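You operate a simulated robot arm through the tools that you are given. There is no shell and no other tool. Be economical: measure what you need, move in short steps, check, and stop when the job is done.

You run a simulated robot arm. Do the job below in one go: nothing can be reset, and whatever is moved stays where it is left.

## Task
Earth both busbars, then open the plate of joint TWO.
Fine: they are proved dead; tighten the earth clamp first; each stick on the stud marked in its colour.

The check looks at the end state, three seconds after you hand in, the way a careful person would. Anything else that was tipped, shoved, dropped, spilled or broken makes it a failure.

## Robot
A 7-joint arm with a two-finger parallel gripper on a trunk, on a base that drives. Base frame: it is fixed to the floor where the robot stands at the start and does not move with it; the origin is under the middle of the robot, x ahead of it, y to its left, z up. Units: mm, degrees, N and s.
Its first joint turns from -149.0 to 149.0 degrees. Places, roughly: busbar joint one [1100, -300, 1300]; busbar joint three [1200, -600, 1300]; busbar joint two [1200, -500, 1300]; earth clamp [900, 0, 900]; green marked earth stud [1100, -200, 1000]; joint plate two [1200, -500, 1100]; orange marked earth stud [1000, -100, 1000]. Payload 3.5 kg.
Tool frame: the origin (TCP) lies between the finger pads and is the grasp point; the fingertips stand 23 mm ahead of it; z points along the fingers, y is the line along which they close. Largest opening 94 mm; finger width 38, thickness 10; the body of the gripper, 54 by 96 mm, starts 39 mm behind the TCP.
Orientation is that of the tool frame in the base frame, as a unit quaternion [w, x, y, z]. With the fingers straight down and closing along the base's y, the tool's x points along the base's -x, its y along +y and its z along -z.

## Interface
- The arm moves only by the tool step_arm. Its argument "series" is a list of rows, each a list of 7 numbers: the shift along the tool's x, y, z in mm, then the turn, a rotation vector about the tool's x, y, z in degrees, then the finger opening in mm, from 0 to 94. In form: [[x, y, z, ax, ay, az, jaw], ...]. A call has 1 to 12 rows; each row is the pose to reach, as a shift and turn from the pose commanded when the call began, along the tool's axes at that moment. A row lasts 0.2 s, in which the tool goes at most 50 mm and 8.6 degrees; a call with a longer step from one row to the next is refused whole, and so is a gripper value outside its range. A pose out of reach is approached as far as the arm can. The call stops where the force on the tool passes 90 N (or 10 N more than at its start, if that is more) or the arm is blocked; 0.2 s more then pass. Each finger travels about 153 mm/s and halts on what it meets, pressing with about 35 N; the grip force reading is that of the motor and also rises with nothing between the fingers. The clock runs only during rows and for 0.2 s after the last one: add rows that repeat a pose to give the fingers time. It gives the time, the measured TCP pose, the force on the tool (base axes), the opening and the grip force at its end, in the units of the frame above (readings bear some noise), with the torque about the TCP (base axes, N m) and any sound that the robot's microphone picked up.
- Cameras (640 x 400 px; columns grow to the right, rows downward): "scene" is now at [-240.9, 171.4, 1321]; the picture's right is [-0.21, -0.98, 0.00], its down [-0.05, 0.01, -1.00] and it looks along [0.98, -0.21, -0.05] (base axes); focal length 248 px, centre (320, 200). "wrist" rides on the gripper at [86, 16, -75] in the tool frame; the picture's right is [-0.18, 0.98, 0.00], its down [-0.58, -0.11, -0.81] and it looks along [-0.79, -0.15, 0.59] (tool axes); focal length 243 px, centre (320, 200). There is no depth. A picture from a camera that has moved, and an enlarged one, comes with that camera's place and axes in the base frame and with its lens.
- snapshot(camera): a new picture of that camera. No time passes.
- steer(legs): drives the robot by 1 to 6 legs, each [ahead, left, turn to the left] in mm, mm and degrees, along the robot's own axes; the way and the turn of a leg run together, so that a leg with both is an arc; at most 1500 mm and 180 degrees a leg. The arm and the cameras ride along, it lands a little off, and it stops where it bumps. It gives what a move gives.
- aim_head(pan, tilt): turns the head with the scene camera to pan (to the left, within 143 degrees either way) and tilt (down, from -29 to 69), counted from straight ahead of the robot. It gives what a move gives.
- close_up(camera, box): a new picture of the part [left, top, right, bottom] of that camera's present view, enlarged. No time passes.
- sign_off(): hands the job in; it is judged then, once.

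Work in short steps. Places have to be worked out from the pictures, the camera data and where the tool is seen: move nearer, look again, correct. Check each grasp and each placing, and mend what went wrong. You have 120 turns and 90 pictures in all, those below and enlarged ones among them. Open the gripper and draw the arm clear of the work before you hand the job in, unless the task says otherwise; then end with one line.

The tools are called by a JSON object that holds its "method" and its "body". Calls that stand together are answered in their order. step_arm: Moves the arm, as the interface text tells. Its arguments: {"type":"object","properties":{"series":{"type":"array"}},"required":["series"]} The other tools are called the same way: steer (legs) drives the base; aim_head (pan, tilt) turns the head that bears the scene camera; snapshot (camera) takes a picture; close_up (camera, box) takes an enlarged picture of a part of a camera's view; sign_off () hands the job in.

At the start:

```text
time_s: 0.0
tcp_pos: [794.6, -69.6, 998.3]
orientation: [0.0, 0.001, 1.0, 0.0]
contact_force: [-0.1, -0.1, -1.3]
torque: [-0.02, 0.03, -0.03]
finger_gap: 94.2
grip_force: 0.1
robot x, y, heading: [-0.1, -1.1, 0.2]
head pan, tilt: [-12.2, 2.8]
```

scene: 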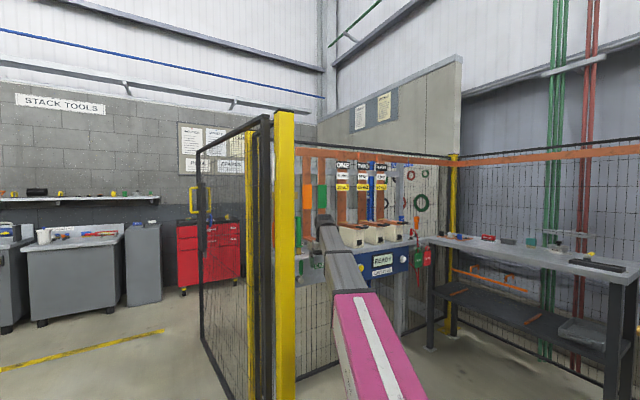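
wrist: 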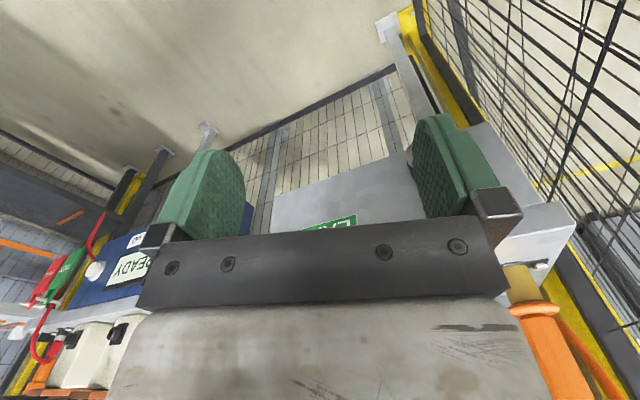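

The scene picture shows the bay behind the arm, with the busbar panel partly hidden. I'll enlarge the panel region and the notices to read the markings.

{"method": "close_up", "body": {"camera": "scene", "box": [290, 140, 450, 240]}}

{"method": "close_up", "body": {"camera": "scene", "box": [290, 200, 450, 300]}}

```text
4.00 times, centred on (370, 190) of scene
camera zoom: at [-240.9, 171.4, 1321.0], right [-0.21, -0.98, 0.0], down [-0.05, 0.01, -1.0], along [0.98, -0.21, -0.05], focal length 993 px, centre (120, 240)
```

zoom: 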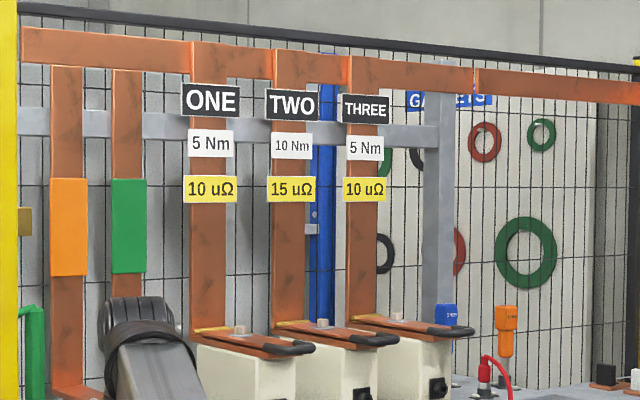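

```text
4.00 times, centred on (370, 250) of scene
camera zoom: at [-240.9, 171.4, 1321.0], right [-0.21, -0.98, 0.0], down [-0.05, 0.01, -1.0], along [0.98, -0.21, -0.05], focal length 993 px, centre (120, 0)
```

zoom: 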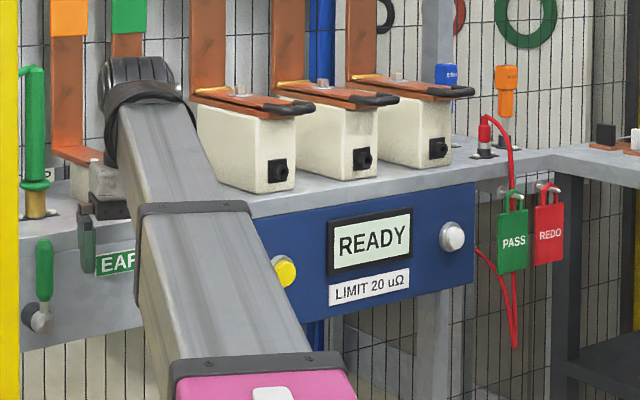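

The busbars carry orange and green marks on the left, plates ONE/TWO/THREE are hinged with black handles, and a clamp with a green handle sits front left. My arm hides part of it, so I'll move it back, right and up for a clear view.

{"method": "step_arm", "body": {"series": [[20, -40, 0, 0, 0, 0, 94], [40, -80, 0, 0, 0, 0, 94], [60, -120, 0, 0, 0, 0, 94], [80, -160, 0, 0, 0, 0, 94], [100, -200, 0, 0, 0, 0, 94], [120, -240, 0, 0, 0, 0, 94], [140, -280, 0, 0, 0, 0, 94], [150, -320, 0, 0, 0, 0, 94], [150, -360, 0, 0, 0, 0, 94], [150, -400, 0, 0, 0, 0, 94]]}}

{"method": "snapshot", "body": {"camera": "scene"}}

{"method": "snapshot", "body": {"camera": "wrist"}}

```text
time_s: 2.2
tcp_pos: [643.8, -470.4, 1001.7]
orientation: [0.0, 0.0, 1.0, 0.0]
contact_force: [-0.2, 0.5, 0.6]
torque: [0.04, -0.02, 0.03]
finger_gap: 93.9
grip_force: 0.0
robot x, y, heading: [1.9, 3.2, 0.2]
head pan, tilt: [-12.2, 2.8]
```

```text
85 pictures are left
camera scene: at [-240.9, 171.3, 1321.0], right [-0.21, -0.98, 0.0], down [-0.05, 0.01, -1.0], along [0.98, -0.21, -0.05], focal length 248 px, centre (320, 200)
```

scene: 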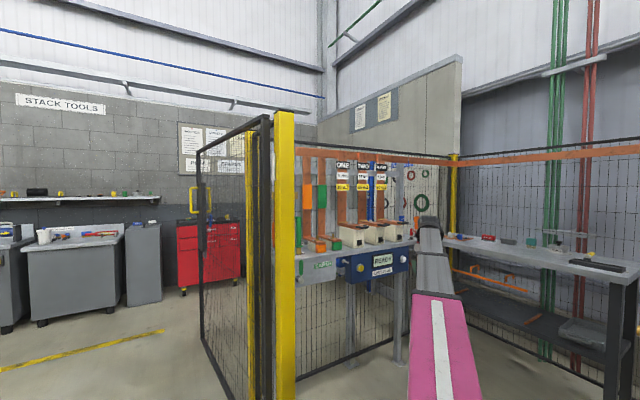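

```text
84 pictures are left
camera wrist: at [556.5, -453.0, 1075.4], right [0.18, 0.98, 0.0], down [0.58, -0.11, 0.81], along [0.79, -0.15, -0.59], focal length 243 px, centre (320, 200)
```

wrist: 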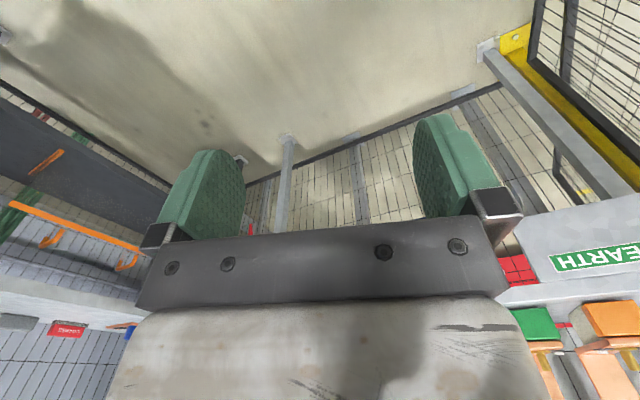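

{"method": "close_up", "body": {"camera": "scene", "box": [280, 215, 376, 275]}}

{"method": "close_up", "body": {"camera": "scene", "box": [340, 175, 468, 255]}}

{"method": "close_up", "body": {"camera": "scene", "box": [280, 145, 376, 205]}}

```text
6.67 times, centred on (328, 245) of scene
camera zoom: at [-240.9, 171.3, 1321.0], right [-0.21, -0.98, 0.0], down [-0.05, 0.01, -1.0], along [0.98, -0.21, -0.05], focal length 1655 px, centre (267, -100)
```

zoom: 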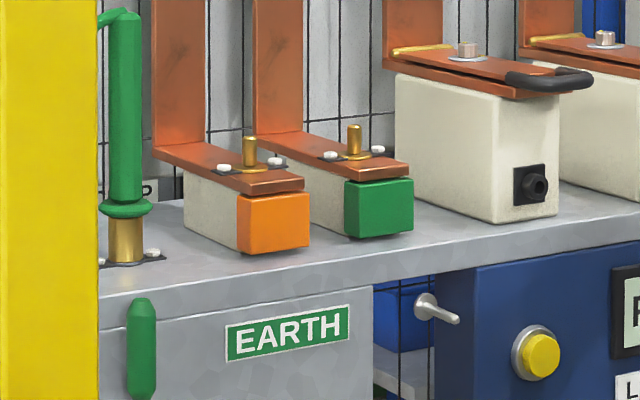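

```text
5.00 times, centred on (404, 215) of scene
camera zoom: at [-240.9, 171.3, 1321.0], right [-0.21, -0.98, 0.0], down [-0.05, 0.01, -1.0], along [0.98, -0.21, -0.05], focal length 1242 px, centre (-100, 125)
```

zoom: 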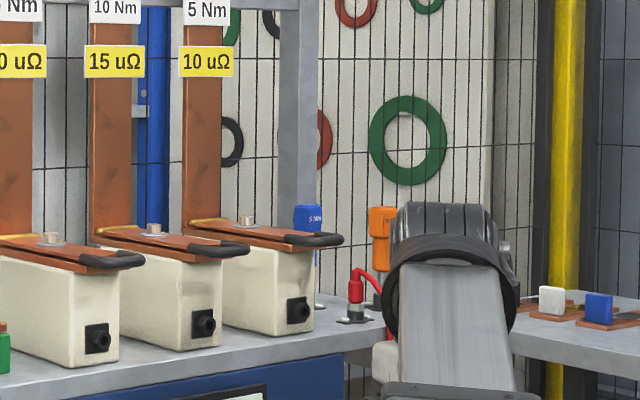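

```text
6.67 times, centred on (328, 175) of scene
camera zoom: at [-240.9, 171.3, 1321.0], right [-0.21, -0.98, 0.0], down [-0.05, 0.01, -1.0], along [0.98, -0.21, -0.05], focal length 1655 px, centre (267, 367)
```

zoom: 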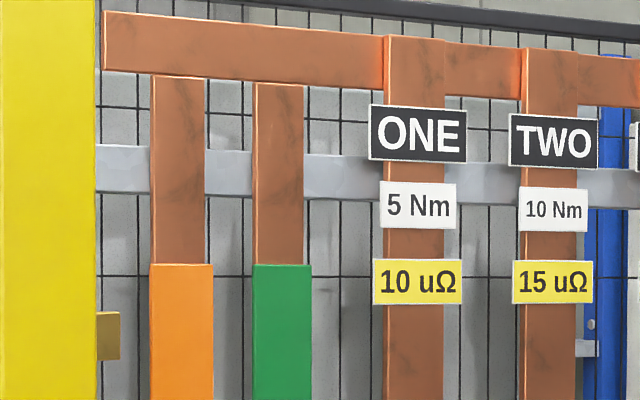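

The green stick stands on a parking post left of the orange/green marked tails; the clamp's green handle hangs at the bench front, and the yellow post hides the rest. I'll bring the arm back toward the middle and drive right a bit to see past the post.

{"method": "step_arm", "body": {"series": [[0, 40, 0, 0, 0, 0, 94], [0, 80, 0, 0, 0, 0, 94], [0, 120, 0, 0, 0, 0, 94], [0, 160, 0, 0, 0, 0, 94], [0, 200, 0, 0, 0, 0, 94]]}}

{"method": "steer", "body": {"legs": [[0, -350, 0]]}}

{"method": "aim_head", "body": {"pan": 0, "tilt": 10}}

{"method": "snapshot", "body": {"camera": "scene"}}

```text
time_s: 3.4
tcp_pos: [644.2, -269.7, 1001.6]
orientation: [0.0, 0.001, 1.0, 0.001]
contact_force: [-0.2, 0.3, -0.1]
torque: [-0.03, -0.02, 0.02]
finger_gap: 93.9
grip_force: 0.0
robot x, y, heading: [-0.2, 1.9, -0.1]
head pan, tilt: [-12.2, 2.8]
```

```text
time_s: 5.5
tcp_pos: [640.7, -577.9, 1001.4]
orientation: [-0.001, 0.01, 1.0, 0.0]
contact_force: [0.6, 0.8, -0.5]
torque: [-0.01, 0.01, 0.01]
finger_gap: 94.2
grip_force: 0.2
robot x, y, heading: [-0.1, -291.7, -1.1]
head pan, tilt: [-12.2, 2.8]
stopped in leg 1: the robot was blocked; the commanded pose is now the measured one
```

```text
time_s: 6.2
tcp_pos: [639.2, -576.2, 1000.8]
orientation: [0.0, 0.009, 1.0, 0.001]
contact_force: [0.2, -0.2, 0.6]
torque: [-0.01, -0.01, 0.01]
finger_gap: 93.7
grip_force: 0.0
robot x, y, heading: [-1.7, -296.2, -1.1]
head pan, tilt: [0.0, 10.0]
```

```text
80 pictures are left
camera scene: at [-232.6, -100.2, 1309.4], right [-0.02, -1.0, 0.0], down [-0.17, 0.0, -0.98], along [0.98, -0.02, -0.17], focal length 248 px, centre (320, 200)
```

scene: 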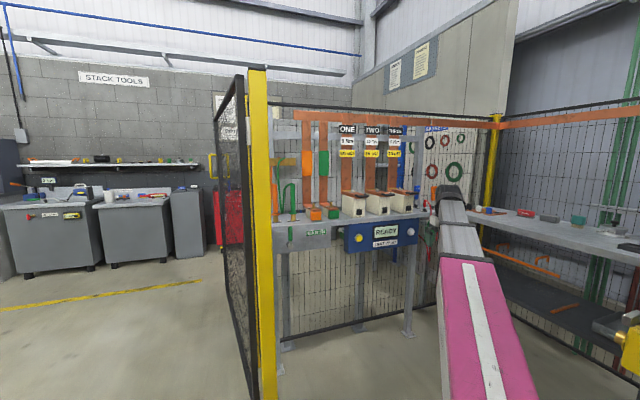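

The base was stopped by something on its right after 295 mm; the view now clears the post. I'll zoom on the earthing area.

{"method": "close_up", "body": {"camera": "scene", "box": [264, 170, 344, 220]}}

{"method": "close_up", "body": {"camera": "scene", "box": [264, 210, 344, 260]}}

{"method": "close_up", "body": {"camera": "scene", "box": [335, 175, 431, 235]}}

{"method": "close_up", "body": {"camera": "scene", "box": [380, 40, 444, 80]}}

```text
8.00 times, centred on (304, 195) of scene
camera zoom: at [-232.6, -100.2, 1309.4], right [-0.02, -1.0, 0.0], down [-0.17, 0.0, -0.98], along [0.98, -0.02, -0.17], focal length 1986 px, centre (448, 240)
```

zoom: 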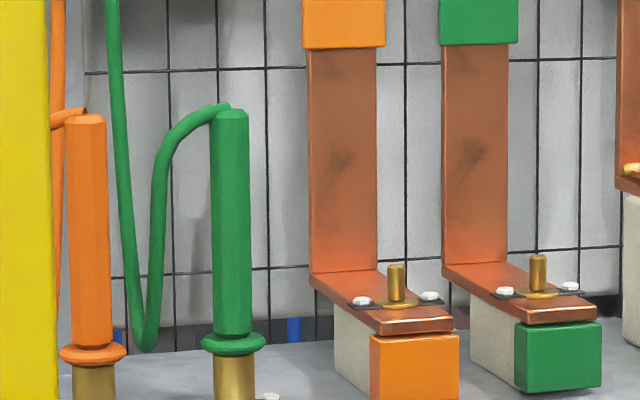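

```text
8.00 times, centred on (304, 235) of scene
camera zoom: at [-232.6, -100.2, 1309.4], right [-0.02, -1.0, 0.0], down [-0.17, 0.0, -0.98], along [0.98, -0.02, -0.17], focal length 1986 px, centre (448, -80)
```

zoom: 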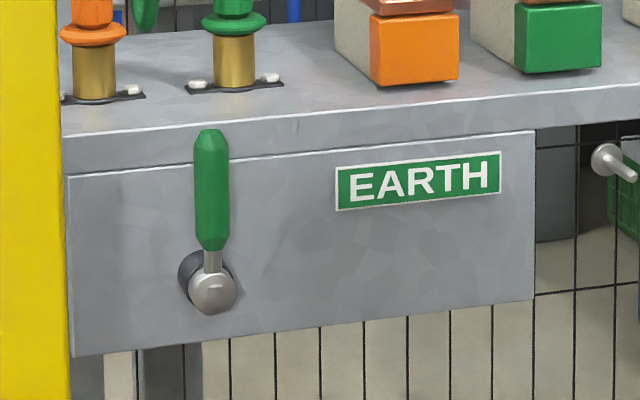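

```text
6.67 times, centred on (383, 205) of scene
camera zoom: at [-232.6, -100.2, 1309.4], right [-0.02, -1.0, 0.0], down [-0.17, 0.0, -0.98], along [0.98, -0.02, -0.17], focal length 1655 px, centre (-100, 167)
```

zoom: 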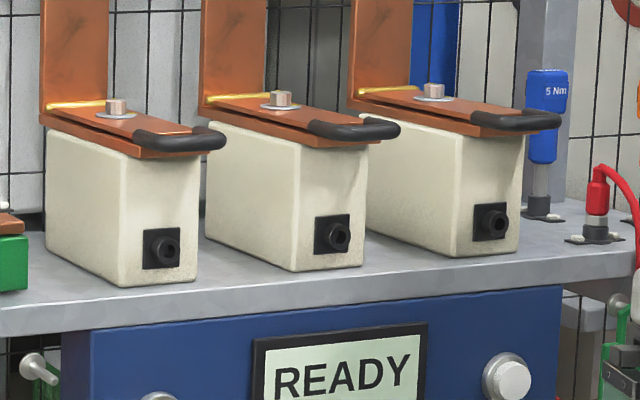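

```text
10.00 times, centred on (412, 60) of scene
camera zoom: at [-232.6, -100.2, 1309.4], right [-0.02, -1.0, 0.0], down [-0.17, 0.0, -0.98], along [0.98, -0.02, -0.17], focal length 2483 px, centre (-600, 1600)
```

zoom: 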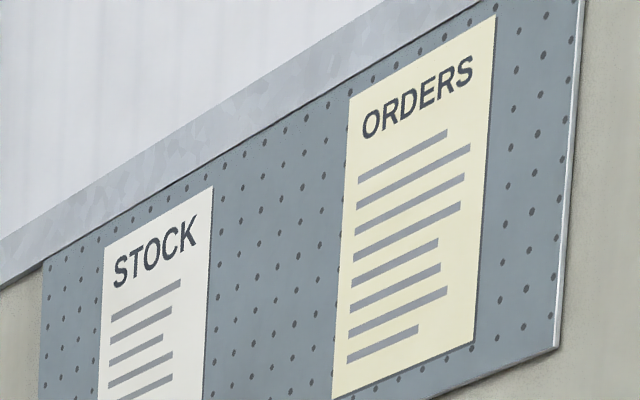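

Triangulating both views: clamp lever grip at about (902, 18, 909–983) with pivot z≈884, green stick at (1024, 15), orange stick about (995, 104), orange stud (1053, −90), green stud (1092, −187); the bench is yawed about 16–20° and the yellow post stands near (700, 110). I'll come off what I bumped, then drive 150 ahead.

{"method": "steer", "body": {"legs": [[0, 30, 0], [150, 0, 0]]}}

{"method": "aim_head", "body": {"pan": 10, "tilt": 18}}

{"method": "snapshot", "body": {"camera": "scene"}}

```text
time_s: 8.0
tcp_pos: [787.9, -549.5, 1000.1]
orientation: [0.001, 0.008, 1.0, 0.001]
contact_force: [0.7, 0.5, 0.0]
torque: [0.01, 0.02, 0.01]
finger_gap: 93.8
grip_force: 0.1
robot x, y, heading: [149.8, -267.8, -1.0]
head pan, tilt: [0.0, 10.0]
```

```text
time_s: 8.7
tcp_pos: [788.4, -549.2, 1001.7]
orientation: [0.0, 0.01, 1.0, 0.0]
contact_force: [-0.7, 0.0, -0.3]
torque: [0.02, 0.03, -0.02]
finger_gap: 94.1
grip_force: 0.1
robot x, y, heading: [147.6, -267.7, -0.7]
head pan, tilt: [10.0, 18.0]
```

```text
75 pictures are left
camera scene: at [-84.9, -57.3, 1296.4], right [0.15, -0.99, 0.0], down [-0.3, -0.05, -0.95], along [0.94, 0.15, -0.31], focal length 248 px, centre (320, 200)
```

scene: 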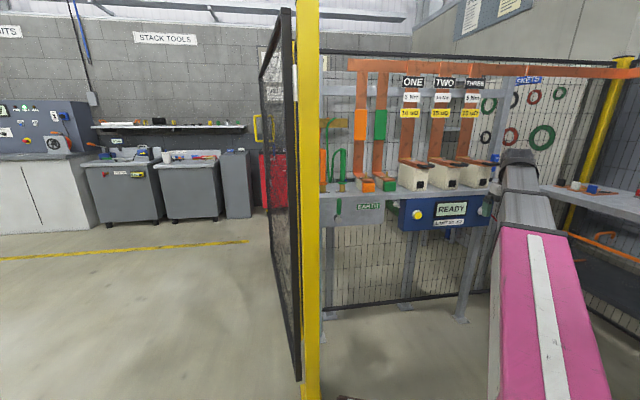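

I'll zoom in twice to refine the positions from this nearer view.

{"method": "close_up", "body": {"camera": "scene", "box": [318, 140, 414, 200]}}

{"method": "close_up", "body": {"camera": "scene", "box": [318, 170, 414, 230]}}

```text
6.67 times, centred on (366, 170) of scene
camera zoom: at [-84.9, -57.3, 1296.4], right [0.15, -0.99, 0.0], down [-0.3, -0.05, -0.95], along [0.94, 0.15, -0.31], focal length 1655 px, centre (13, 400)
```

zoom: 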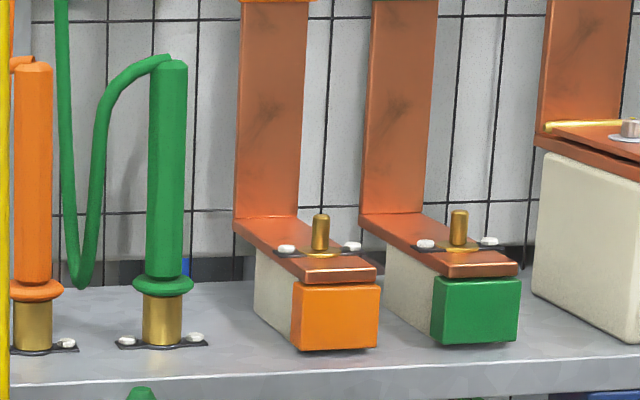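

```text
6.67 times, centred on (366, 200) of scene
camera zoom: at [-84.9, -57.3, 1296.4], right [0.15, -0.99, 0.0], down [-0.3, -0.05, -0.95], along [0.94, 0.15, -0.31], focal length 1655 px, centre (13, 200)
```

zoom: 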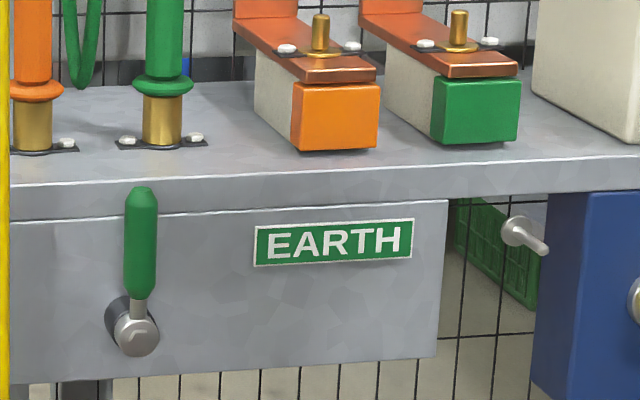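

Refined from the third view: orange stud (1055, −91), green stud (1089, −188), green stick (1024, 13), orange stick (995, 97), bench yaw ≈19°. I'll back up 100 for room, then pitch the tool to horizontal while moving left.

{"method": "steer", "body": {"legs": [[-100, 0, 0]]}}

{"method": "step_arm", "body": {"series": [[0, 25, 0, 0, -8, 0, 94], [0, 50, 0, 0, -16, 0, 94], [0, 75, 0, 0, -24, 0, 94], [0, 100, 0, 0, -32, 0, 94], [0, 125, 0, 0, -40, 0, 94], [-10, 150, 0, 0, -48, 0, 94], [-20, 175, 0, 0, -56, 0, 94], [-30, 200, 0, 0, -64, 0, 94], [-40, 225, 0, 0, -72, 0, 94], [-50, 250, 0, 0, -80, 0, 94], [-60, 275, 0, 0, -88, 0, 94], [-70, 300, 0, 0, -90, 0, 94]]}}

```text
time_s: 9.9
tcp_pos: [688.2, -547.5, 1000.3]
orientation: [0.0, 0.008, 1.0, 0.0]
contact_force: [0.4, 0.5, -0.2]
torque: [-0.02, -0.01, 0.01]
finger_gap: 94.0
grip_force: 0.0
robot x, y, heading: [50.3, -268.3, -1.0]
head pan, tilt: [10.0, 18.0]
```

```text
time_s: 12.5
tcp_pos: [762.1, -248.9, 999.4]
orientation: [0.707, 0.006, 0.707, -0.005]
contact_force: [0.5, 0.0, -0.2]
torque: [-0.03, 0.0, 0.01]
finger_gap: 93.8
grip_force: 0.0
robot x, y, heading: [44.9, -267.7, -1.2]
head pan, tilt: [10.0, 18.0]
```

Tool is horizontal. Now yaw it about 20° left and move to a pre-pose 130 mm in front of the clamp lever.

{"method": "step_arm", "body": {"series": [[10, 40, 3, -5, 0, 0, 94], [20, 80, 6, -10, 0, 0, 94], [30, 120, 9, -15, 0, 0, 94], [40, 160, 12, -20, 0, 0, 94], [49, 200, 15, -20, 0, 0, 94], [49, 225, 16, -20, 0, 0, 94], [49, 225, 16, -20, 0, 0, 94]]}}

{"method": "snapshot", "body": {"camera": "wrist"}}

{"method": "snapshot", "body": {"camera": "scene"}}

```text
time_s: 14.1
tcp_pos: [783.2, -25.2, 954.5]
orientation: [0.697, -0.117, 0.697, 0.117]
contact_force: [-0.3, 1.0, 0.9]
torque: [0.03, 0.02, 0.04]
finger_gap: 94.0
grip_force: 0.0
robot x, y, heading: [45.2, -269.2, -1.0]
head pan, tilt: [10.0, 18.0]
```

```text
72 pictures are left
camera wrist: at [706.2, -32.8, 867.4], right [-0.32, 0.93, 0.18], down [-0.73, -0.37, 0.58], along [0.61, 0.05, 0.79], focal length 243 px, centre (320, 200)
```

wrist: 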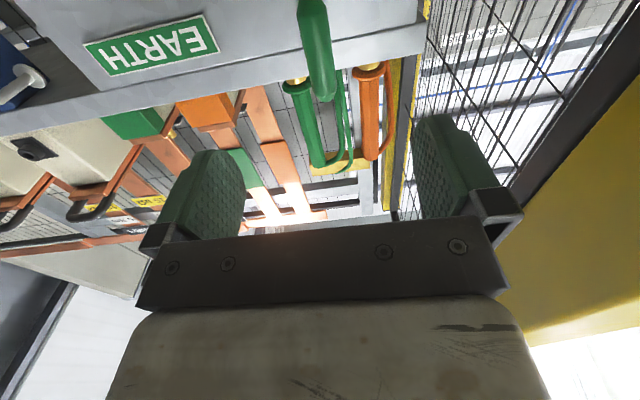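

```text
71 pictures are left
camera scene: at [-186.1, -55.7, 1296.3], right [0.16, -0.99, 0.0], down [-0.31, -0.05, -0.95], along [0.94, 0.15, -0.31], focal length 248 px, centre (320, 200)
```

scene: 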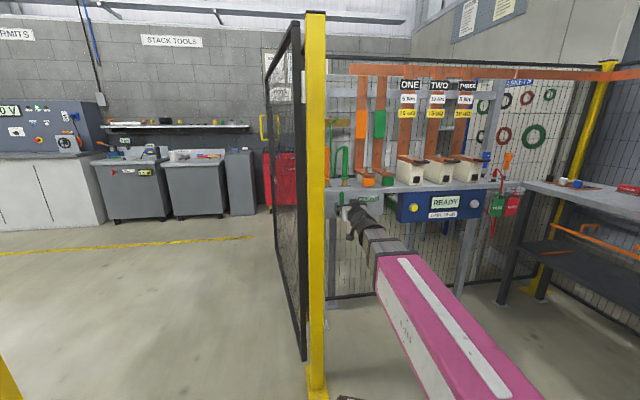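

The wrist view places the lever about 4 mm to tool −y and about 118 mm ahead. I'll narrow the jaw, advance to straddle it, and look before closing.

{"method": "step_arm", "body": {"series": [[2, -4, 0, 0, 0, 0, 60], [4, -4, 20, 0, 0, 0, 60], [4, -4, 50, 0, 0, 0, 60], [4, -4, 80, 0, 0, 0, 60], [4, -4, 100, 0, 0, 0, 60], [4, -4, 110, 0, 0, 0, 60]]}}

{"method": "snapshot", "body": {"camera": "wrist"}}

{"method": "close_up", "body": {"camera": "scene", "box": [316, 180, 396, 230]}}

```text
time_s: 15.5
tcp_pos: [887.4, 8.1, 949.8]
orientation: [0.698, -0.116, 0.697, 0.116]
contact_force: [0.7, -0.3, 0.4]
torque: [0.02, -0.03, -0.04]
finger_gap: 59.6
grip_force: 0.1
robot x, y, heading: [47.3, -268.6, -0.9]
head pan, tilt: [10.0, 18.0]
```

```text
70 pictures are left
camera wrist: at [811.2, -0.3, 862.1], right [-0.32, 0.93, 0.18], down [-0.73, -0.37, 0.58], along [0.61, 0.05, 0.79], focal length 243 px, centre (320, 200)
```

wrist: 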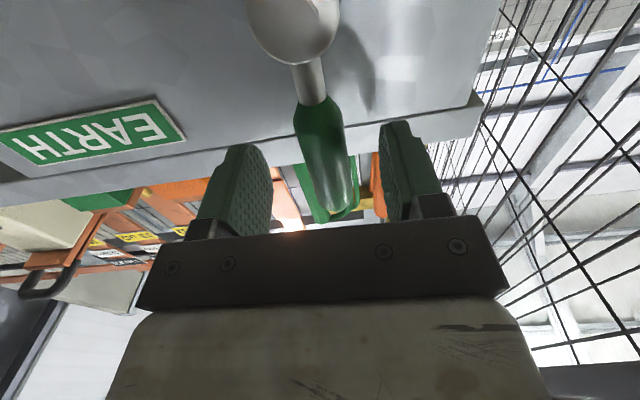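

```text
8.00 times, centred on (356, 205) of scene
camera zoom: at [-186.1, -55.7, 1296.3], right [0.16, -0.99, 0.0], down [-0.31, -0.05, -0.95], along [0.94, 0.15, -0.31], focal length 1986 px, centre (32, 160)
```

zoom: 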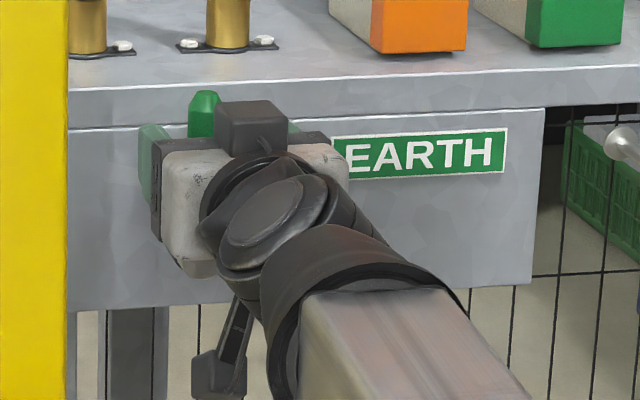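

The lever sits centred between the fingers. Advance 9 mm more and close.

{"method": "step_arm", "body": {"series": [[0, 0, 5, 0, 0, 0, 60], [0, 0, 9, 0, 0, 0, 60], [0, 0, 9, 0, 0, 0, 15], [0, 0, 9, 0, 0, 0, 15], [0, 0, 9, 0, 0, 0, 15]]}}

{"method": "snapshot", "body": {"camera": "wrist"}}

```text
time_s: 16.7
tcp_pos: [895.0, 14.6, 947.4]
orientation: [0.696, -0.119, 0.698, 0.12]
contact_force: [-6.7, 31.1, 6.4]
torque: [1.51, 1.02, 0.15]
finger_gap: 21.2
grip_force: 45.0
robot x, y, heading: [51.8, -264.1, -1.2]
head pan, tilt: [10.0, 18.0]
```

```text
68 pictures are left
camera wrist: at [818.6, 5.6, 861.8], right [-0.32, 0.93, 0.19], down [-0.72, -0.37, 0.58], along [0.61, 0.05, 0.79], focal length 243 px, centre (320, 200)
```

wrist: 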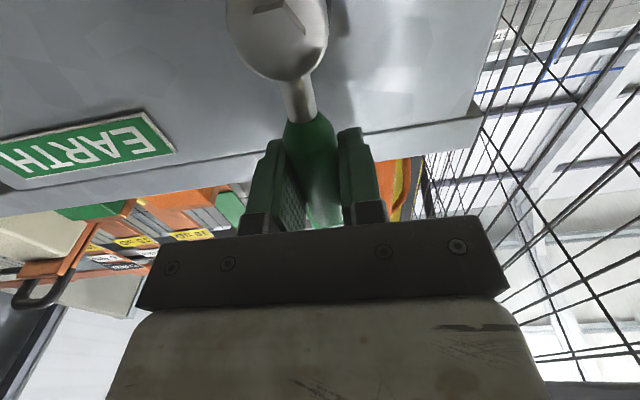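

Lever gripped at 21 mm. The ball seems to carry a mark; I'll look closely before turning.

{"method": "close_up", "body": {"camera": "wrist", "box": [200, 0, 360, 100]}}

```text
4.00 times, centred on (280, 50) of wrist
camera zoom: at [818.6, 5.6, 861.8], right [-0.32, 0.93, 0.19], down [-0.72, -0.37, 0.58], along [0.61, 0.05, 0.79], focal length 970 px, centre (480, 800)
```

zoom: 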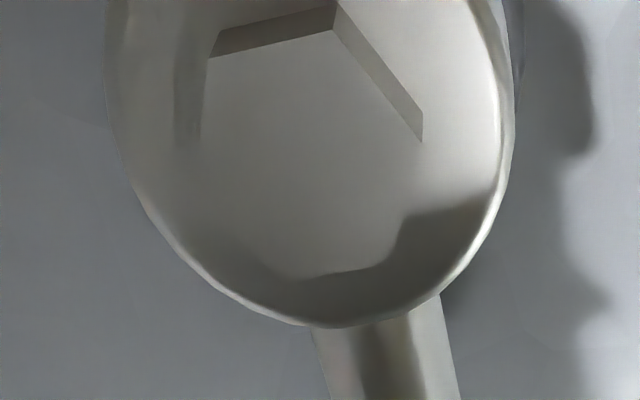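

It's a screw head, so clockwise should tighten. I'll rotate the lever clockwise (top to the right) about its pivot, 30° first.

{"method": "step_arm", "body": {"series": [[0.5, -8.4, 0, 0, 0, 7.5, 15], [2.2, -16.6, 0, 0, 0, 15, 15], [4.9, -24.5, 0, 0, 0, 22.5, 15], [8.6, -32, 0, 0, 0, 30, 15]]}}

```text
time_s: 17.7
tcp_pos: [905.1, -18.0, 939.3]
orientation: [0.642, 0.067, 0.705, 0.295]
contact_force: [-19.3, 29.8, -4.8]
torque: [1.61, -0.06, -0.41]
finger_gap: 21.2
grip_force: 45.3
robot x, y, heading: [49.1, -265.2, -1.1]
head pan, tilt: [10.0, 18.0]
```

It turns with about 2 N·m of drag. Continue another 30°.

{"method": "step_arm", "body": {"series": [[0.5, -8.4, -1, 0, 0, 7.5, 15], [2.2, -16.6, -2, 0, 0, 15, 15], [4.9, -24.5, -3, 0, 0, 22.5, 15], [8.6, -32, -4, 0, 0, 30, 15]]}}

{"method": "snapshot", "body": {"camera": "wrist"}}

```text
time_s: 18.7
tcp_pos: [911.8, -40.1, 916.1]
orientation: [0.544, 0.246, 0.662, 0.453]
contact_force: [13.6, 42.3, 13.2]
torque: [1.58, 0.5, -0.07]
finger_gap: 21.0
grip_force: 44.9
robot x, y, heading: [48.0, -266.3, -1.1]
head pan, tilt: [10.0, 18.0]
```

```text
66 pictures are left
camera wrist: at [813.6, 14.7, 886.8], right [-0.11, 0.31, 0.94], down [-0.57, -0.8, 0.19], along [0.81, -0.52, 0.27], focal length 243 px, centre (320, 200)
```

wrist: 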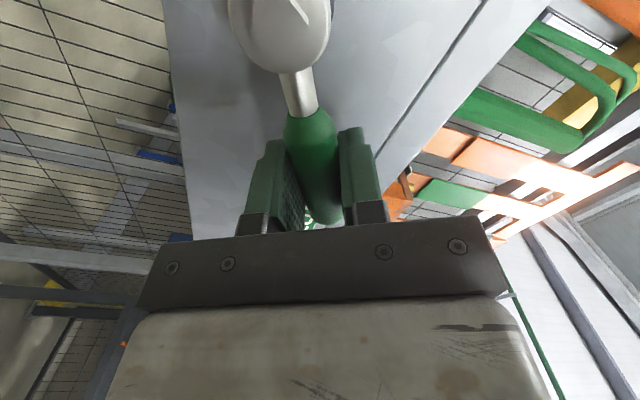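

Lever at about 60°, torque the same. Continue toward 90°.

{"method": "step_arm", "body": {"series": [[0.5, -8.4, 0, 0, 0, 7.5, 15], [2.2, -16.6, 0, 0, 0, 15, 15], [4.9, -24.5, 0, 0, 0, 22.5, 15], [8.6, -32, 0, 0, 0, 30, 15]]}}

```text
time_s: 19.7
tcp_pos: [913.5, -49.8, 884.4]
orientation: [0.41, 0.409, 0.576, 0.577]
contact_force: [15.1, 32.4, 27.0]
torque: [0.4, -0.01, 0.07]
finger_gap: 20.8
grip_force: 45.4
robot x, y, heading: [50.7, -261.9, -0.7]
head pan, tilt: [10.0, 18.0]
```

About 90° now, with some radial pull (I'm a few mm too far out). Correct inward and try further to feel whether it stops.

{"method": "step_arm", "body": {"series": [[4, 0, -1, 0, 0, 0, 15], [4.5, -8.4, -1, 0, 0, 7.5, 15], [6.2, -16.6, -1, 0, 0, 15, 15], [8.9, -24.5, -1, 0, 0, 22.5, 15], [12.6, -32, -1, 0, 0, 30, 15]]}}

{"method": "snapshot", "body": {"camera": "wrist"}}

```text
time_s: 20.5
tcp_pos: [909.1, -45.7, 877.0]
orientation: [0.329, 0.476, 0.515, 0.632]
contact_force: [5.1, -13.8, 68.5]
torque: [-1.17, -0.95, -0.33]
finger_gap: 46.1
grip_force: 35.3
robot x, y, heading: [44.6, -266.6, -0.9]
head pan, tilt: [10.0, 18.0]
stopped in row 4: the force on the tool passed its limit at 98 N (the readings are from after the stop); the commanded pose is now the measured one
```

```text
65 pictures are left
camera wrist: at [810.6, 4.1, 914.7], right [0.13, -0.42, 0.9], down [-0.58, -0.77, -0.27], along [0.81, -0.48, -0.34], focal length 243 px, centre (320, 200)
```

wrist: 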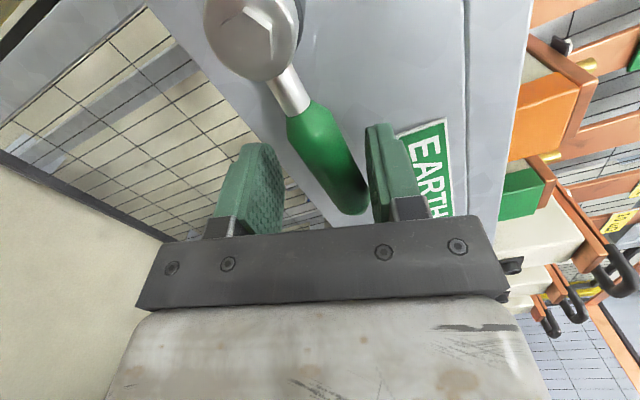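

The lever hit a hard stop near 90° (98 N, jaws pried open): tight. Open and withdraw straight back, then check.

{"method": "step_arm", "body": {"series": [[0, 0, 0, 0, 0, 0, 80], [0, 0, 0, 0, 0, 0, 80], [0, 0, -40, 0, 0, 0, 80], [0, 0, -80, 0, 0, 0, 80], [0, 0, -120, 0, 0, 0, 80], [0, 0, -150, 0, 0, 0, 80]]}}

{"method": "snapshot", "body": {"camera": "wrist"}}

{"method": "close_up", "body": {"camera": "scene", "box": [316, 160, 412, 220]}}

```text
time_s: 21.9
tcp_pos: [767.3, -96.6, 870.7]
orientation: [0.328, 0.48, 0.515, 0.63]
contact_force: [-0.5, -0.5, -0.1]
torque: [-0.03, 0.03, -0.02]
finger_gap: 80.0
grip_force: 0.0
robot x, y, heading: [50.4, -270.7, -1.1]
head pan, tilt: [10.0, 18.0]
```

```text
64 pictures are left
camera wrist: at [669.9, -45.3, 907.9], right [0.14, -0.42, 0.9], down [-0.58, -0.77, -0.27], along [0.8, -0.48, -0.35], focal length 243 px, centre (320, 200)
```

wrist: 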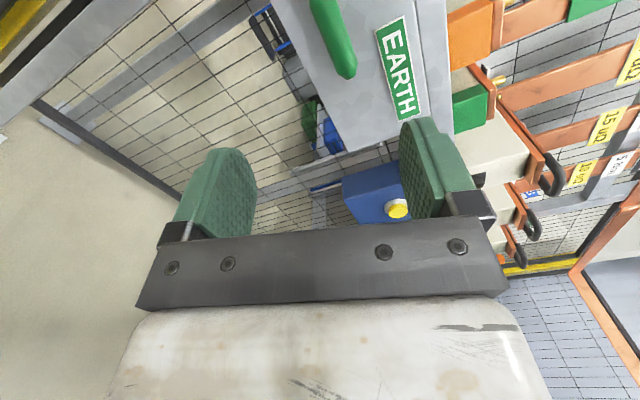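

```text
6.67 times, centred on (364, 190) of scene
camera zoom: at [-186.0, -55.9, 1296.4], right [0.16, -0.99, 0.0], down [-0.31, -0.05, -0.95], along [0.94, 0.15, -0.31], focal length 1655 px, centre (27, 267)
```

zoom: 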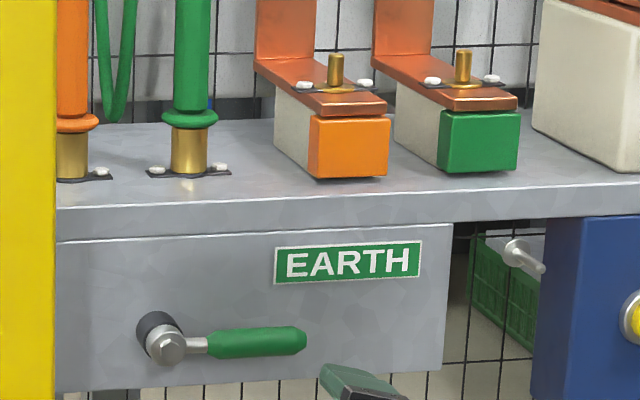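

The lever now lies horizontal at its stop and nothing else moved. Next the green stick: raise, roll the tool so the wrist camera is on top, and go to a pre-pose 130 mm in front of it at z≈1110.

{"method": "step_arm", "body": {"series": [[9, 33, 0, 0, 0, 8.3, 70], [18, 66, 0, 0, 0, 16.5, 70], [27, 99, 0, 0, 0, 24.8, 70], [36, 132, 1, 0, 0, 33, 70], [46, 165, 1, 0, 0, 41.3, 70], [55, 198, 2, 0, 0, 49.6, 70], [64, 230, 2, 0, 0, 58, 70], [68, 229, 38, 0, 0, 66, 70], [72, 227, 75, 0, 0, 74.5, 70], [77, 226, 112, 0, 0, 74.5, 70], [81, 224, 151, 0, 0, 74.5, 70], [81, 224, 151, 0, 0, 74.5, 70]]}}

{"method": "snapshot", "body": {"camera": "wrist"}}

{"method": "snapshot", "body": {"camera": "scene"}}

```text
time_s: 24.5
tcp_pos: [902.3, -27.1, 1107.8]
orientation: [-0.12, 0.694, 0.12, 0.7]
contact_force: [0.0, 0.6, -0.3]
torque: [-0.02, 0.0, 0.01]
finger_gap: 70.2
grip_force: 0.0
robot x, y, heading: [51.0, -267.6, -1.0]
head pan, tilt: [10.0, 18.0]
```

```text
62 pictures are left
camera wrist: at [836.0, -67.3, 1192.9], right [0.33, -0.93, -0.18], down [-0.79, -0.16, -0.59], along [0.51, 0.34, -0.79], focal length 243 px, centre (320, 200)
```

wrist: 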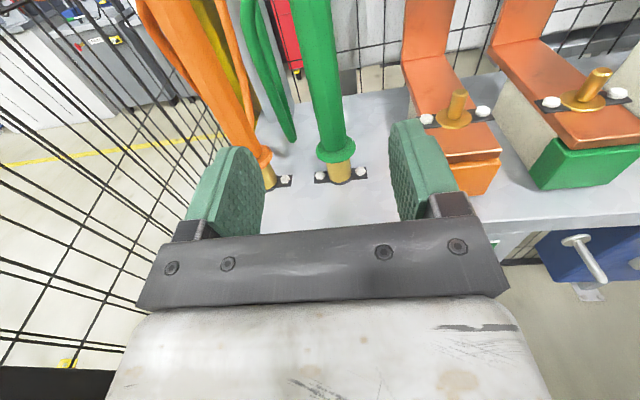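

```text
61 pictures are left
camera scene: at [-186.1, -55.9, 1296.3], right [0.16, -0.99, 0.0], down [-0.31, -0.05, -0.95], along [0.94, 0.15, -0.31], focal length 248 px, centre (320, 200)
```

scene: 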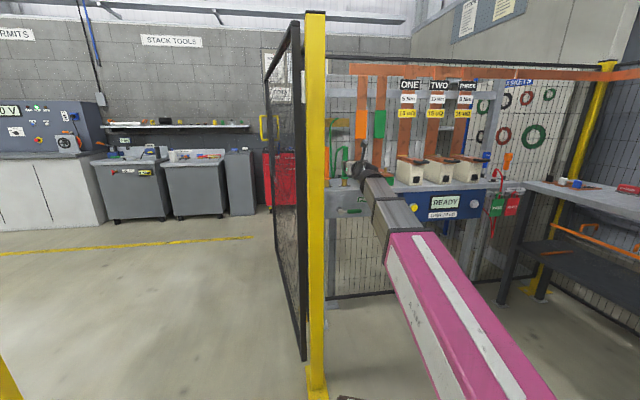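

The wrist camera now shows the stick bases and both studs. Green stick is ≈120 mm ahead, laterally −1.5 mm. Advance 100 and check.

{"method": "step_arm", "body": {"series": [[0, -1, 30, 0, 0, 0, 60], [0, -1.5, 60, 0, 0, 0, 60], [0, -1.5, 85, 0, 0, 0, 60], [0, -1.5, 105, 0, 0, 0, 60]]}}

{"method": "snapshot", "body": {"camera": "wrist"}}

```text
time_s: 25.5
tcp_pos: [1000.9, 8.9, 1110.0]
orientation: [-0.12, 0.693, 0.119, 0.7]
contact_force: [0.4, 0.0, 0.1]
torque: [0.02, 0.02, 0.01]
finger_gap: 60.1
grip_force: 0.1
robot x, y, heading: [47.3, -264.8, -1.1]
head pan, tilt: [10.0, 18.0]
```

```text
60 pictures are left
camera wrist: at [934.8, -31.2, 1194.2], right [0.33, -0.93, -0.18], down [-0.79, -0.17, -0.59], along [0.51, 0.34, -0.79], focal length 243 px, centre (320, 200)
```

wrist: 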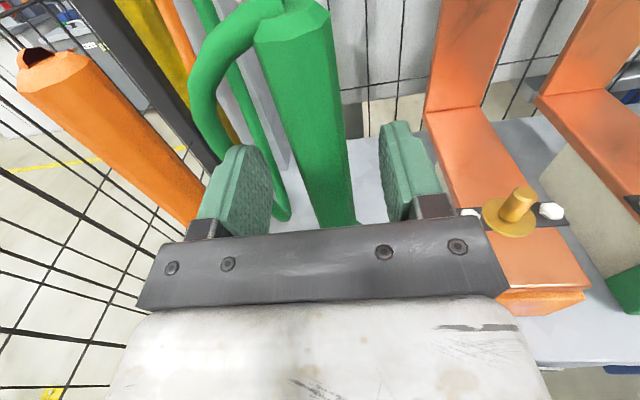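

Stick is centred between the fingers, roughly 5–15 mm beyond the TCP. Advance 8 and close.

{"method": "step_arm", "body": {"series": [[0, 0, 4, 0, 0, 0, 60], [0, 0, 8, 0, 0, 0, 60], [0, 0, 8, 0, 0, 0, 15], [0, 0, 8, 0, 0, 0, 15], [0, 0, 8, 0, 0, 0, 15]]}}

{"method": "snapshot", "body": {"camera": "wrist"}}

```text
time_s: 26.7
tcp_pos: [1010.0, 10.0, 1110.1]
orientation: [-0.12, 0.694, 0.12, 0.699]
contact_force: [5.5, -12.8, 0.3]
torque: [-0.5, -0.24, 0.02]
finger_gap: 24.5
grip_force: 34.8
robot x, y, heading: [49.0, -266.1, -1.0]
head pan, tilt: [10.0, 18.0]
```

```text
59 pictures are left
camera wrist: at [942.3, -29.5, 1195.4], right [0.33, -0.93, -0.18], down [-0.79, -0.16, -0.59], along [0.52, 0.34, -0.79], focal length 243 px, centre (320, 200)
```

wrist: 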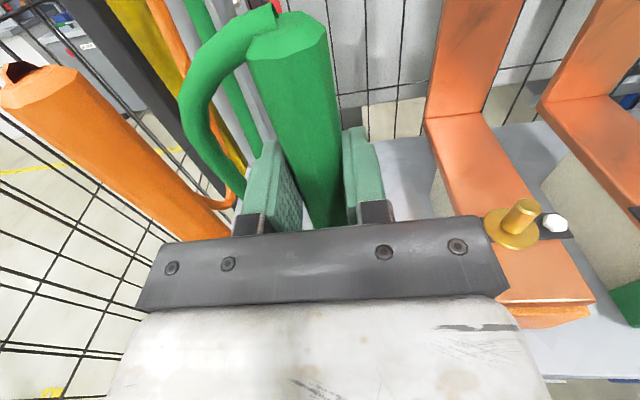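

Green stick gripped (24.5 mm). Lift it straight up 125 mm, watching the force.

{"method": "step_arm", "body": {"series": [[10, 0, 0, 0, 0, 0, 12], [22, 0, 0, 0, 0, 0, 12], [36, 0, 0, 0, 0, 0, 12], [55, 0, 0, 0, 0, 0, 12], [80, 0, 0, 0, 0, 0, 12], [105, 0, 0, 0, 0, 0, 12], [125, 0, 0, 0, 0, 0, 12]]}}

{"method": "close_up", "body": {"camera": "scene", "box": [316, 120, 412, 180]}}

{"method": "snapshot", "body": {"camera": "wrist"}}

```text
time_s: 28.3
tcp_pos: [1007.3, 12.0, 1236.6]
orientation: [-0.12, 0.694, 0.119, 0.7]
contact_force: [-0.3, -0.9, -2.3]
torque: [-0.02, 0.01, -0.01]
finger_gap: 24.2
grip_force: 35.1
robot x, y, heading: [49.1, -267.0, -0.9]
head pan, tilt: [10.0, 18.0]
```

```text
6.67 times, centred on (364, 150) of scene
camera zoom: at [-186.0, -55.9, 1296.4], right [0.16, -0.99, 0.0], down [-0.31, -0.05, -0.95], along [0.94, 0.15, -0.31], focal length 1655 px, centre (27, 533)
```

zoom: 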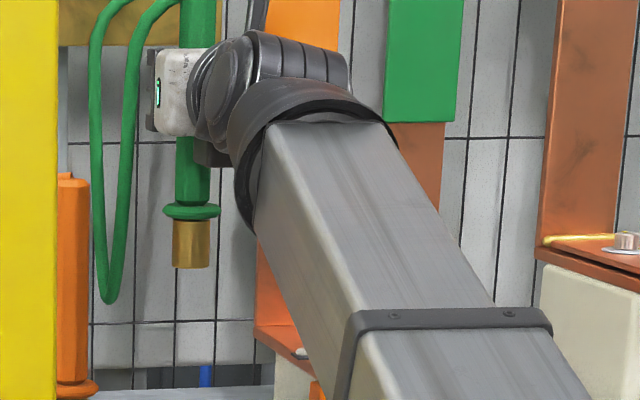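

```text
57 pictures are left
camera wrist: at [940.5, -27.7, 1322.3], right [0.33, -0.93, -0.18], down [-0.79, -0.16, -0.59], along [0.51, 0.34, -0.79], focal length 243 px, centre (320, 200)
```

wrist: 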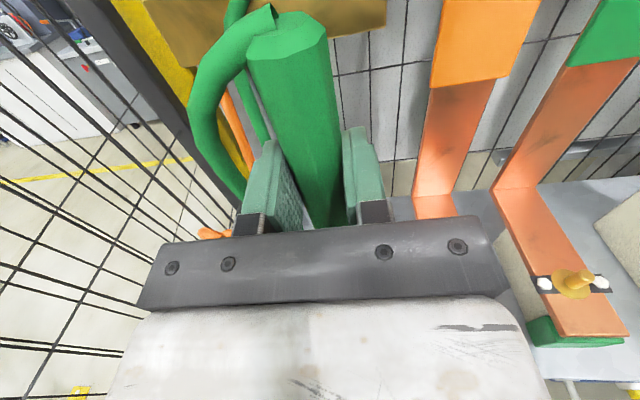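

The stick is free and vertical. Comparing park plate and green stud in the earlier pre-pose wrist image gives a shift of ≈+211 tool y and −3.5 tool z, agreeing with the scene triangulation. Move there at this height.

{"method": "step_arm", "body": {"series": [[0, 40, -1, 0, 0, 0, 12], [0, 80, -2, 0, 0, 0, 12], [0, 120, -3, 0, 0, 0, 12], [0, 160, -3.5, 0, 0, 0, 12], [0, 195, -3.5, 0, 0, 0, 12], [0, 211, -3.5, 0, 0, 0, 12], [0, 211, -3.5, 0, 0, 0, 12]]}}

{"method": "close_up", "body": {"camera": "scene", "box": [340, 130, 420, 180]}}

{"method": "snapshot", "body": {"camera": "wrist"}}

```text
time_s: 29.9
tcp_pos: [1076.3, -188.6, 1235.3]
orientation: [-0.12, 0.694, 0.12, 0.7]
contact_force: [0.5, 0.0, -2.6]
torque: [0.01, 0.02, 0.01]
finger_gap: 24.2
grip_force: 34.8
robot x, y, heading: [50.3, -264.9, -1.1]
head pan, tilt: [10.0, 18.0]
```

```text
8.00 times, centred on (380, 155) of scene
camera zoom: at [-185.9, -55.9, 1296.4], right [0.16, -0.99, 0.0], down [-0.31, -0.05, -0.95], along [0.94, 0.15, -0.31], focal length 1986 px, centre (-160, 560)
```

zoom: 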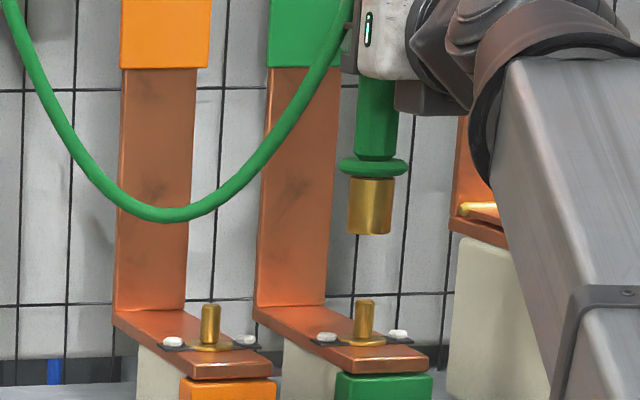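

```text
55 pictures are left
camera wrist: at [1010.0, -228.2, 1321.3], right [0.33, -0.93, -0.18], down [-0.79, -0.17, -0.59], along [0.51, 0.34, -0.79], focal length 243 px, centre (320, 200)
```

wrist: 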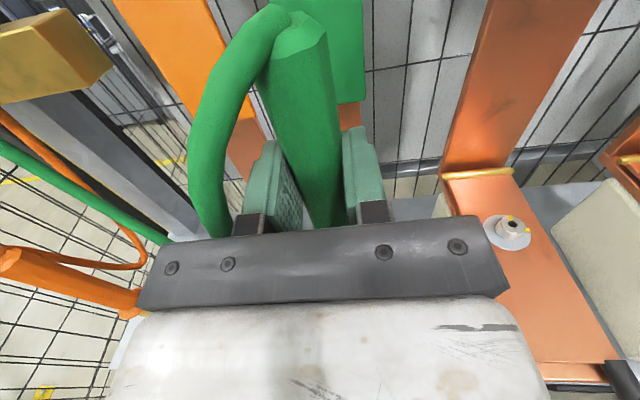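

Seen from the scene camera the stick lines up with the green stud to about 1 mm sideways. Lower 34 mm to just above the stud, shift 1 mm, and look again.

{"method": "step_arm", "body": {"series": [[-15, 1, 0, 0, 0, 0, 12], [-28, 1, 0, 0, 0, 0, 12], [-33, 1, 0, 0, 0, 0, 12], [-33, 1, 0, 0, 0, 0, 12]]}}

{"method": "close_up", "body": {"camera": "scene", "box": [364, 145, 404, 170]}}

```text
time_s: 30.9
tcp_pos: [1076.2, -189.9, 1202.2]
orientation: [-0.12, 0.693, 0.12, 0.7]
contact_force: [0.0, 0.2, -2.0]
torque: [0.03, 0.04, 0.02]
finger_gap: 24.0
grip_force: 34.9
robot x, y, heading: [49.7, -267.7, -0.8]
head pan, tilt: [10.0, 18.0]
```

```text
16.00 times, centred on (384, 158) of scene
camera zoom: at [-186.0, -55.9, 1296.4], right [0.16, -0.99, 0.0], down [-0.31, -0.05, -0.95], along [0.94, 0.15, -0.31], focal length 3973 px, centre (-704, 880)
```

zoom: 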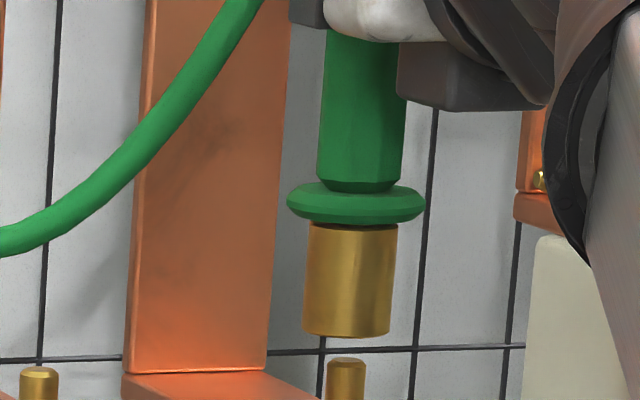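

Aligned within ~0.5 mm sideways, gap about 9 mm. Lower 16 mm gently and read the force to see if it enters.

{"method": "step_arm", "body": {"series": [[-4, 0.5, 0, 0, 0, 0, 12], [-8, 0.5, 0, 0, 0, 0, 12], [-11, 0.5, 0, 0, 0, 0, 12], [-13, 0.5, 0, 0, 0, 0, 12]]}}

{"method": "close_up", "body": {"camera": "scene", "box": [364, 145, 404, 170]}}

```text
time_s: 31.9
tcp_pos: [1075.0, -190.2, 1189.9]
orientation: [-0.12, 0.693, 0.119, 0.701]
contact_force: [-6.7, -0.8, 6.2]
torque: [-0.16, 0.83, -0.02]
finger_gap: 24.3
grip_force: 35.7
robot x, y, heading: [48.5, -268.3, -0.8]
head pan, tilt: [10.0, 18.0]
```

```text
16.00 times, centred on (384, 158) of scene
camera zoom: at [-186.5, -56.0, 1296.3], right [0.16, -0.99, 0.0], down [-0.3, -0.05, -0.95], along [0.94, 0.15, -0.31], focal length 3973 px, centre (-704, 880)
```

zoom: 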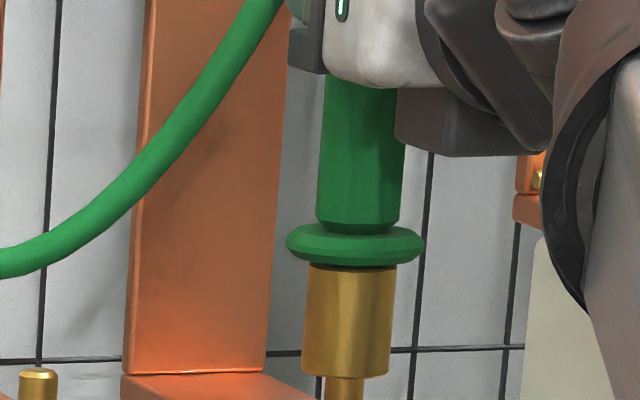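

Light contact: the stud pushes the stick back (−x) – I'm slightly too far in. Shift back 2 mm and see the force.

{"method": "step_arm", "body": {"series": [[0, 0, -1, 0, 0, 0, 12], [0, 0, -2, 0, 0, 0, 12], [-2, 0, -2, 0, 0, 0, 12], [-4, 0, -2, 0, 0, 0, 12]]}}

```text
time_s: 32.9
tcp_pos: [1075.2, -191.8, 1184.9]
orientation: [-0.12, 0.694, 0.12, 0.7]
contact_force: [0.1, -0.8, -2.4]
torque: [0.0, 0.04, -0.02]
finger_gap: 24.3
grip_force: 34.8
robot x, y, heading: [43.1, -267.4, -0.7]
head pan, tilt: [10.0, 18.0]
```

Force gone, and now about 5 mm lower with no resistance: it looks inserted. Continue down in small steps.

{"method": "step_arm", "body": {"series": [[-4, 0, 0, 0, 0, 0, 12], [-8, 0, 0, 0, 0, 0, 12], [-11, 0, 0, 0, 0, 0, 12], [-14, 0, 0, 0, 0, 0, 12], [-16, 0, 0, 0, 0, 0, 12]]}}

{"method": "close_up", "body": {"camera": "scene", "box": [364, 145, 404, 170]}}

```text
time_s: 34.1
tcp_pos: [1074.5, -190.8, 1171.3]
orientation: [-0.12, 0.694, 0.118, 0.7]
contact_force: [0.5, 4.8, 12.2]
torque: [0.37, 0.13, 0.14]
finger_gap: 24.1
grip_force: 35.2
robot x, y, heading: [49.9, -262.5, -0.9]
head pan, tilt: [10.0, 18.0]
```

```text
16.00 times, centred on (384, 158) of scene
camera zoom: at [-186.4, -55.9, 1296.3], right [0.16, -0.99, 0.0], down [-0.3, -0.05, -0.95], along [0.94, 0.15, -0.31], focal length 3973 px, centre (-704, 880)
```

zoom: 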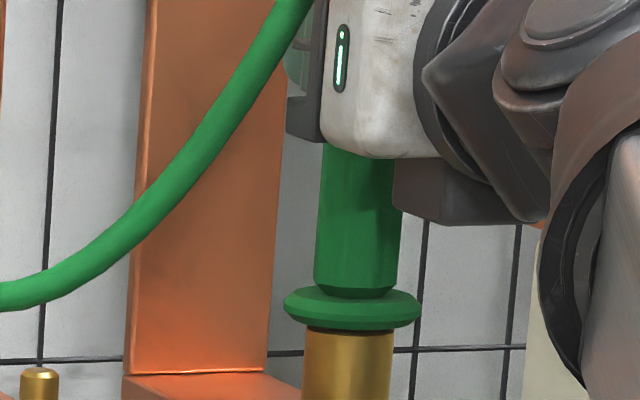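

Contact at the expected seated height (12 N up). Press 4 mm more to confirm it's bottomed, and view lower.

{"method": "step_arm", "body": {"series": [[-2, 0, 0, 0, 0, 0, 12], [-4, 0, 0, 0, 0, 0, 12], [-4, 0, 0, 0, 0, 0, 12]]}}

{"method": "close_up", "body": {"camera": "scene", "box": [364, 152, 412, 182]}}

```text
time_s: 34.9
tcp_pos: [1074.5, -190.4, 1170.1]
orientation: [-0.12, 0.692, 0.118, 0.702]
contact_force: [7.6, 8.2, 54.7]
torque: [0.67, 0.02, 0.13]
finger_gap: 24.0
grip_force: 34.9
robot x, y, heading: [47.9, -264.2, -0.8]
head pan, tilt: [10.0, 18.0]
```

```text
13.33 times, centred on (388, 167) of scene
camera zoom: at [-187.5, -55.8, 1296.0], right [0.16, -0.99, 0.0], down [-0.3, -0.05, -0.95], along [0.94, 0.15, -0.31], focal length 3311 px, centre (-587, 640)
```

zoom: 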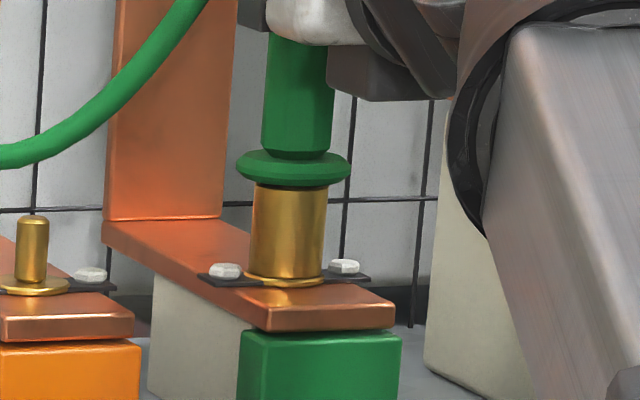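

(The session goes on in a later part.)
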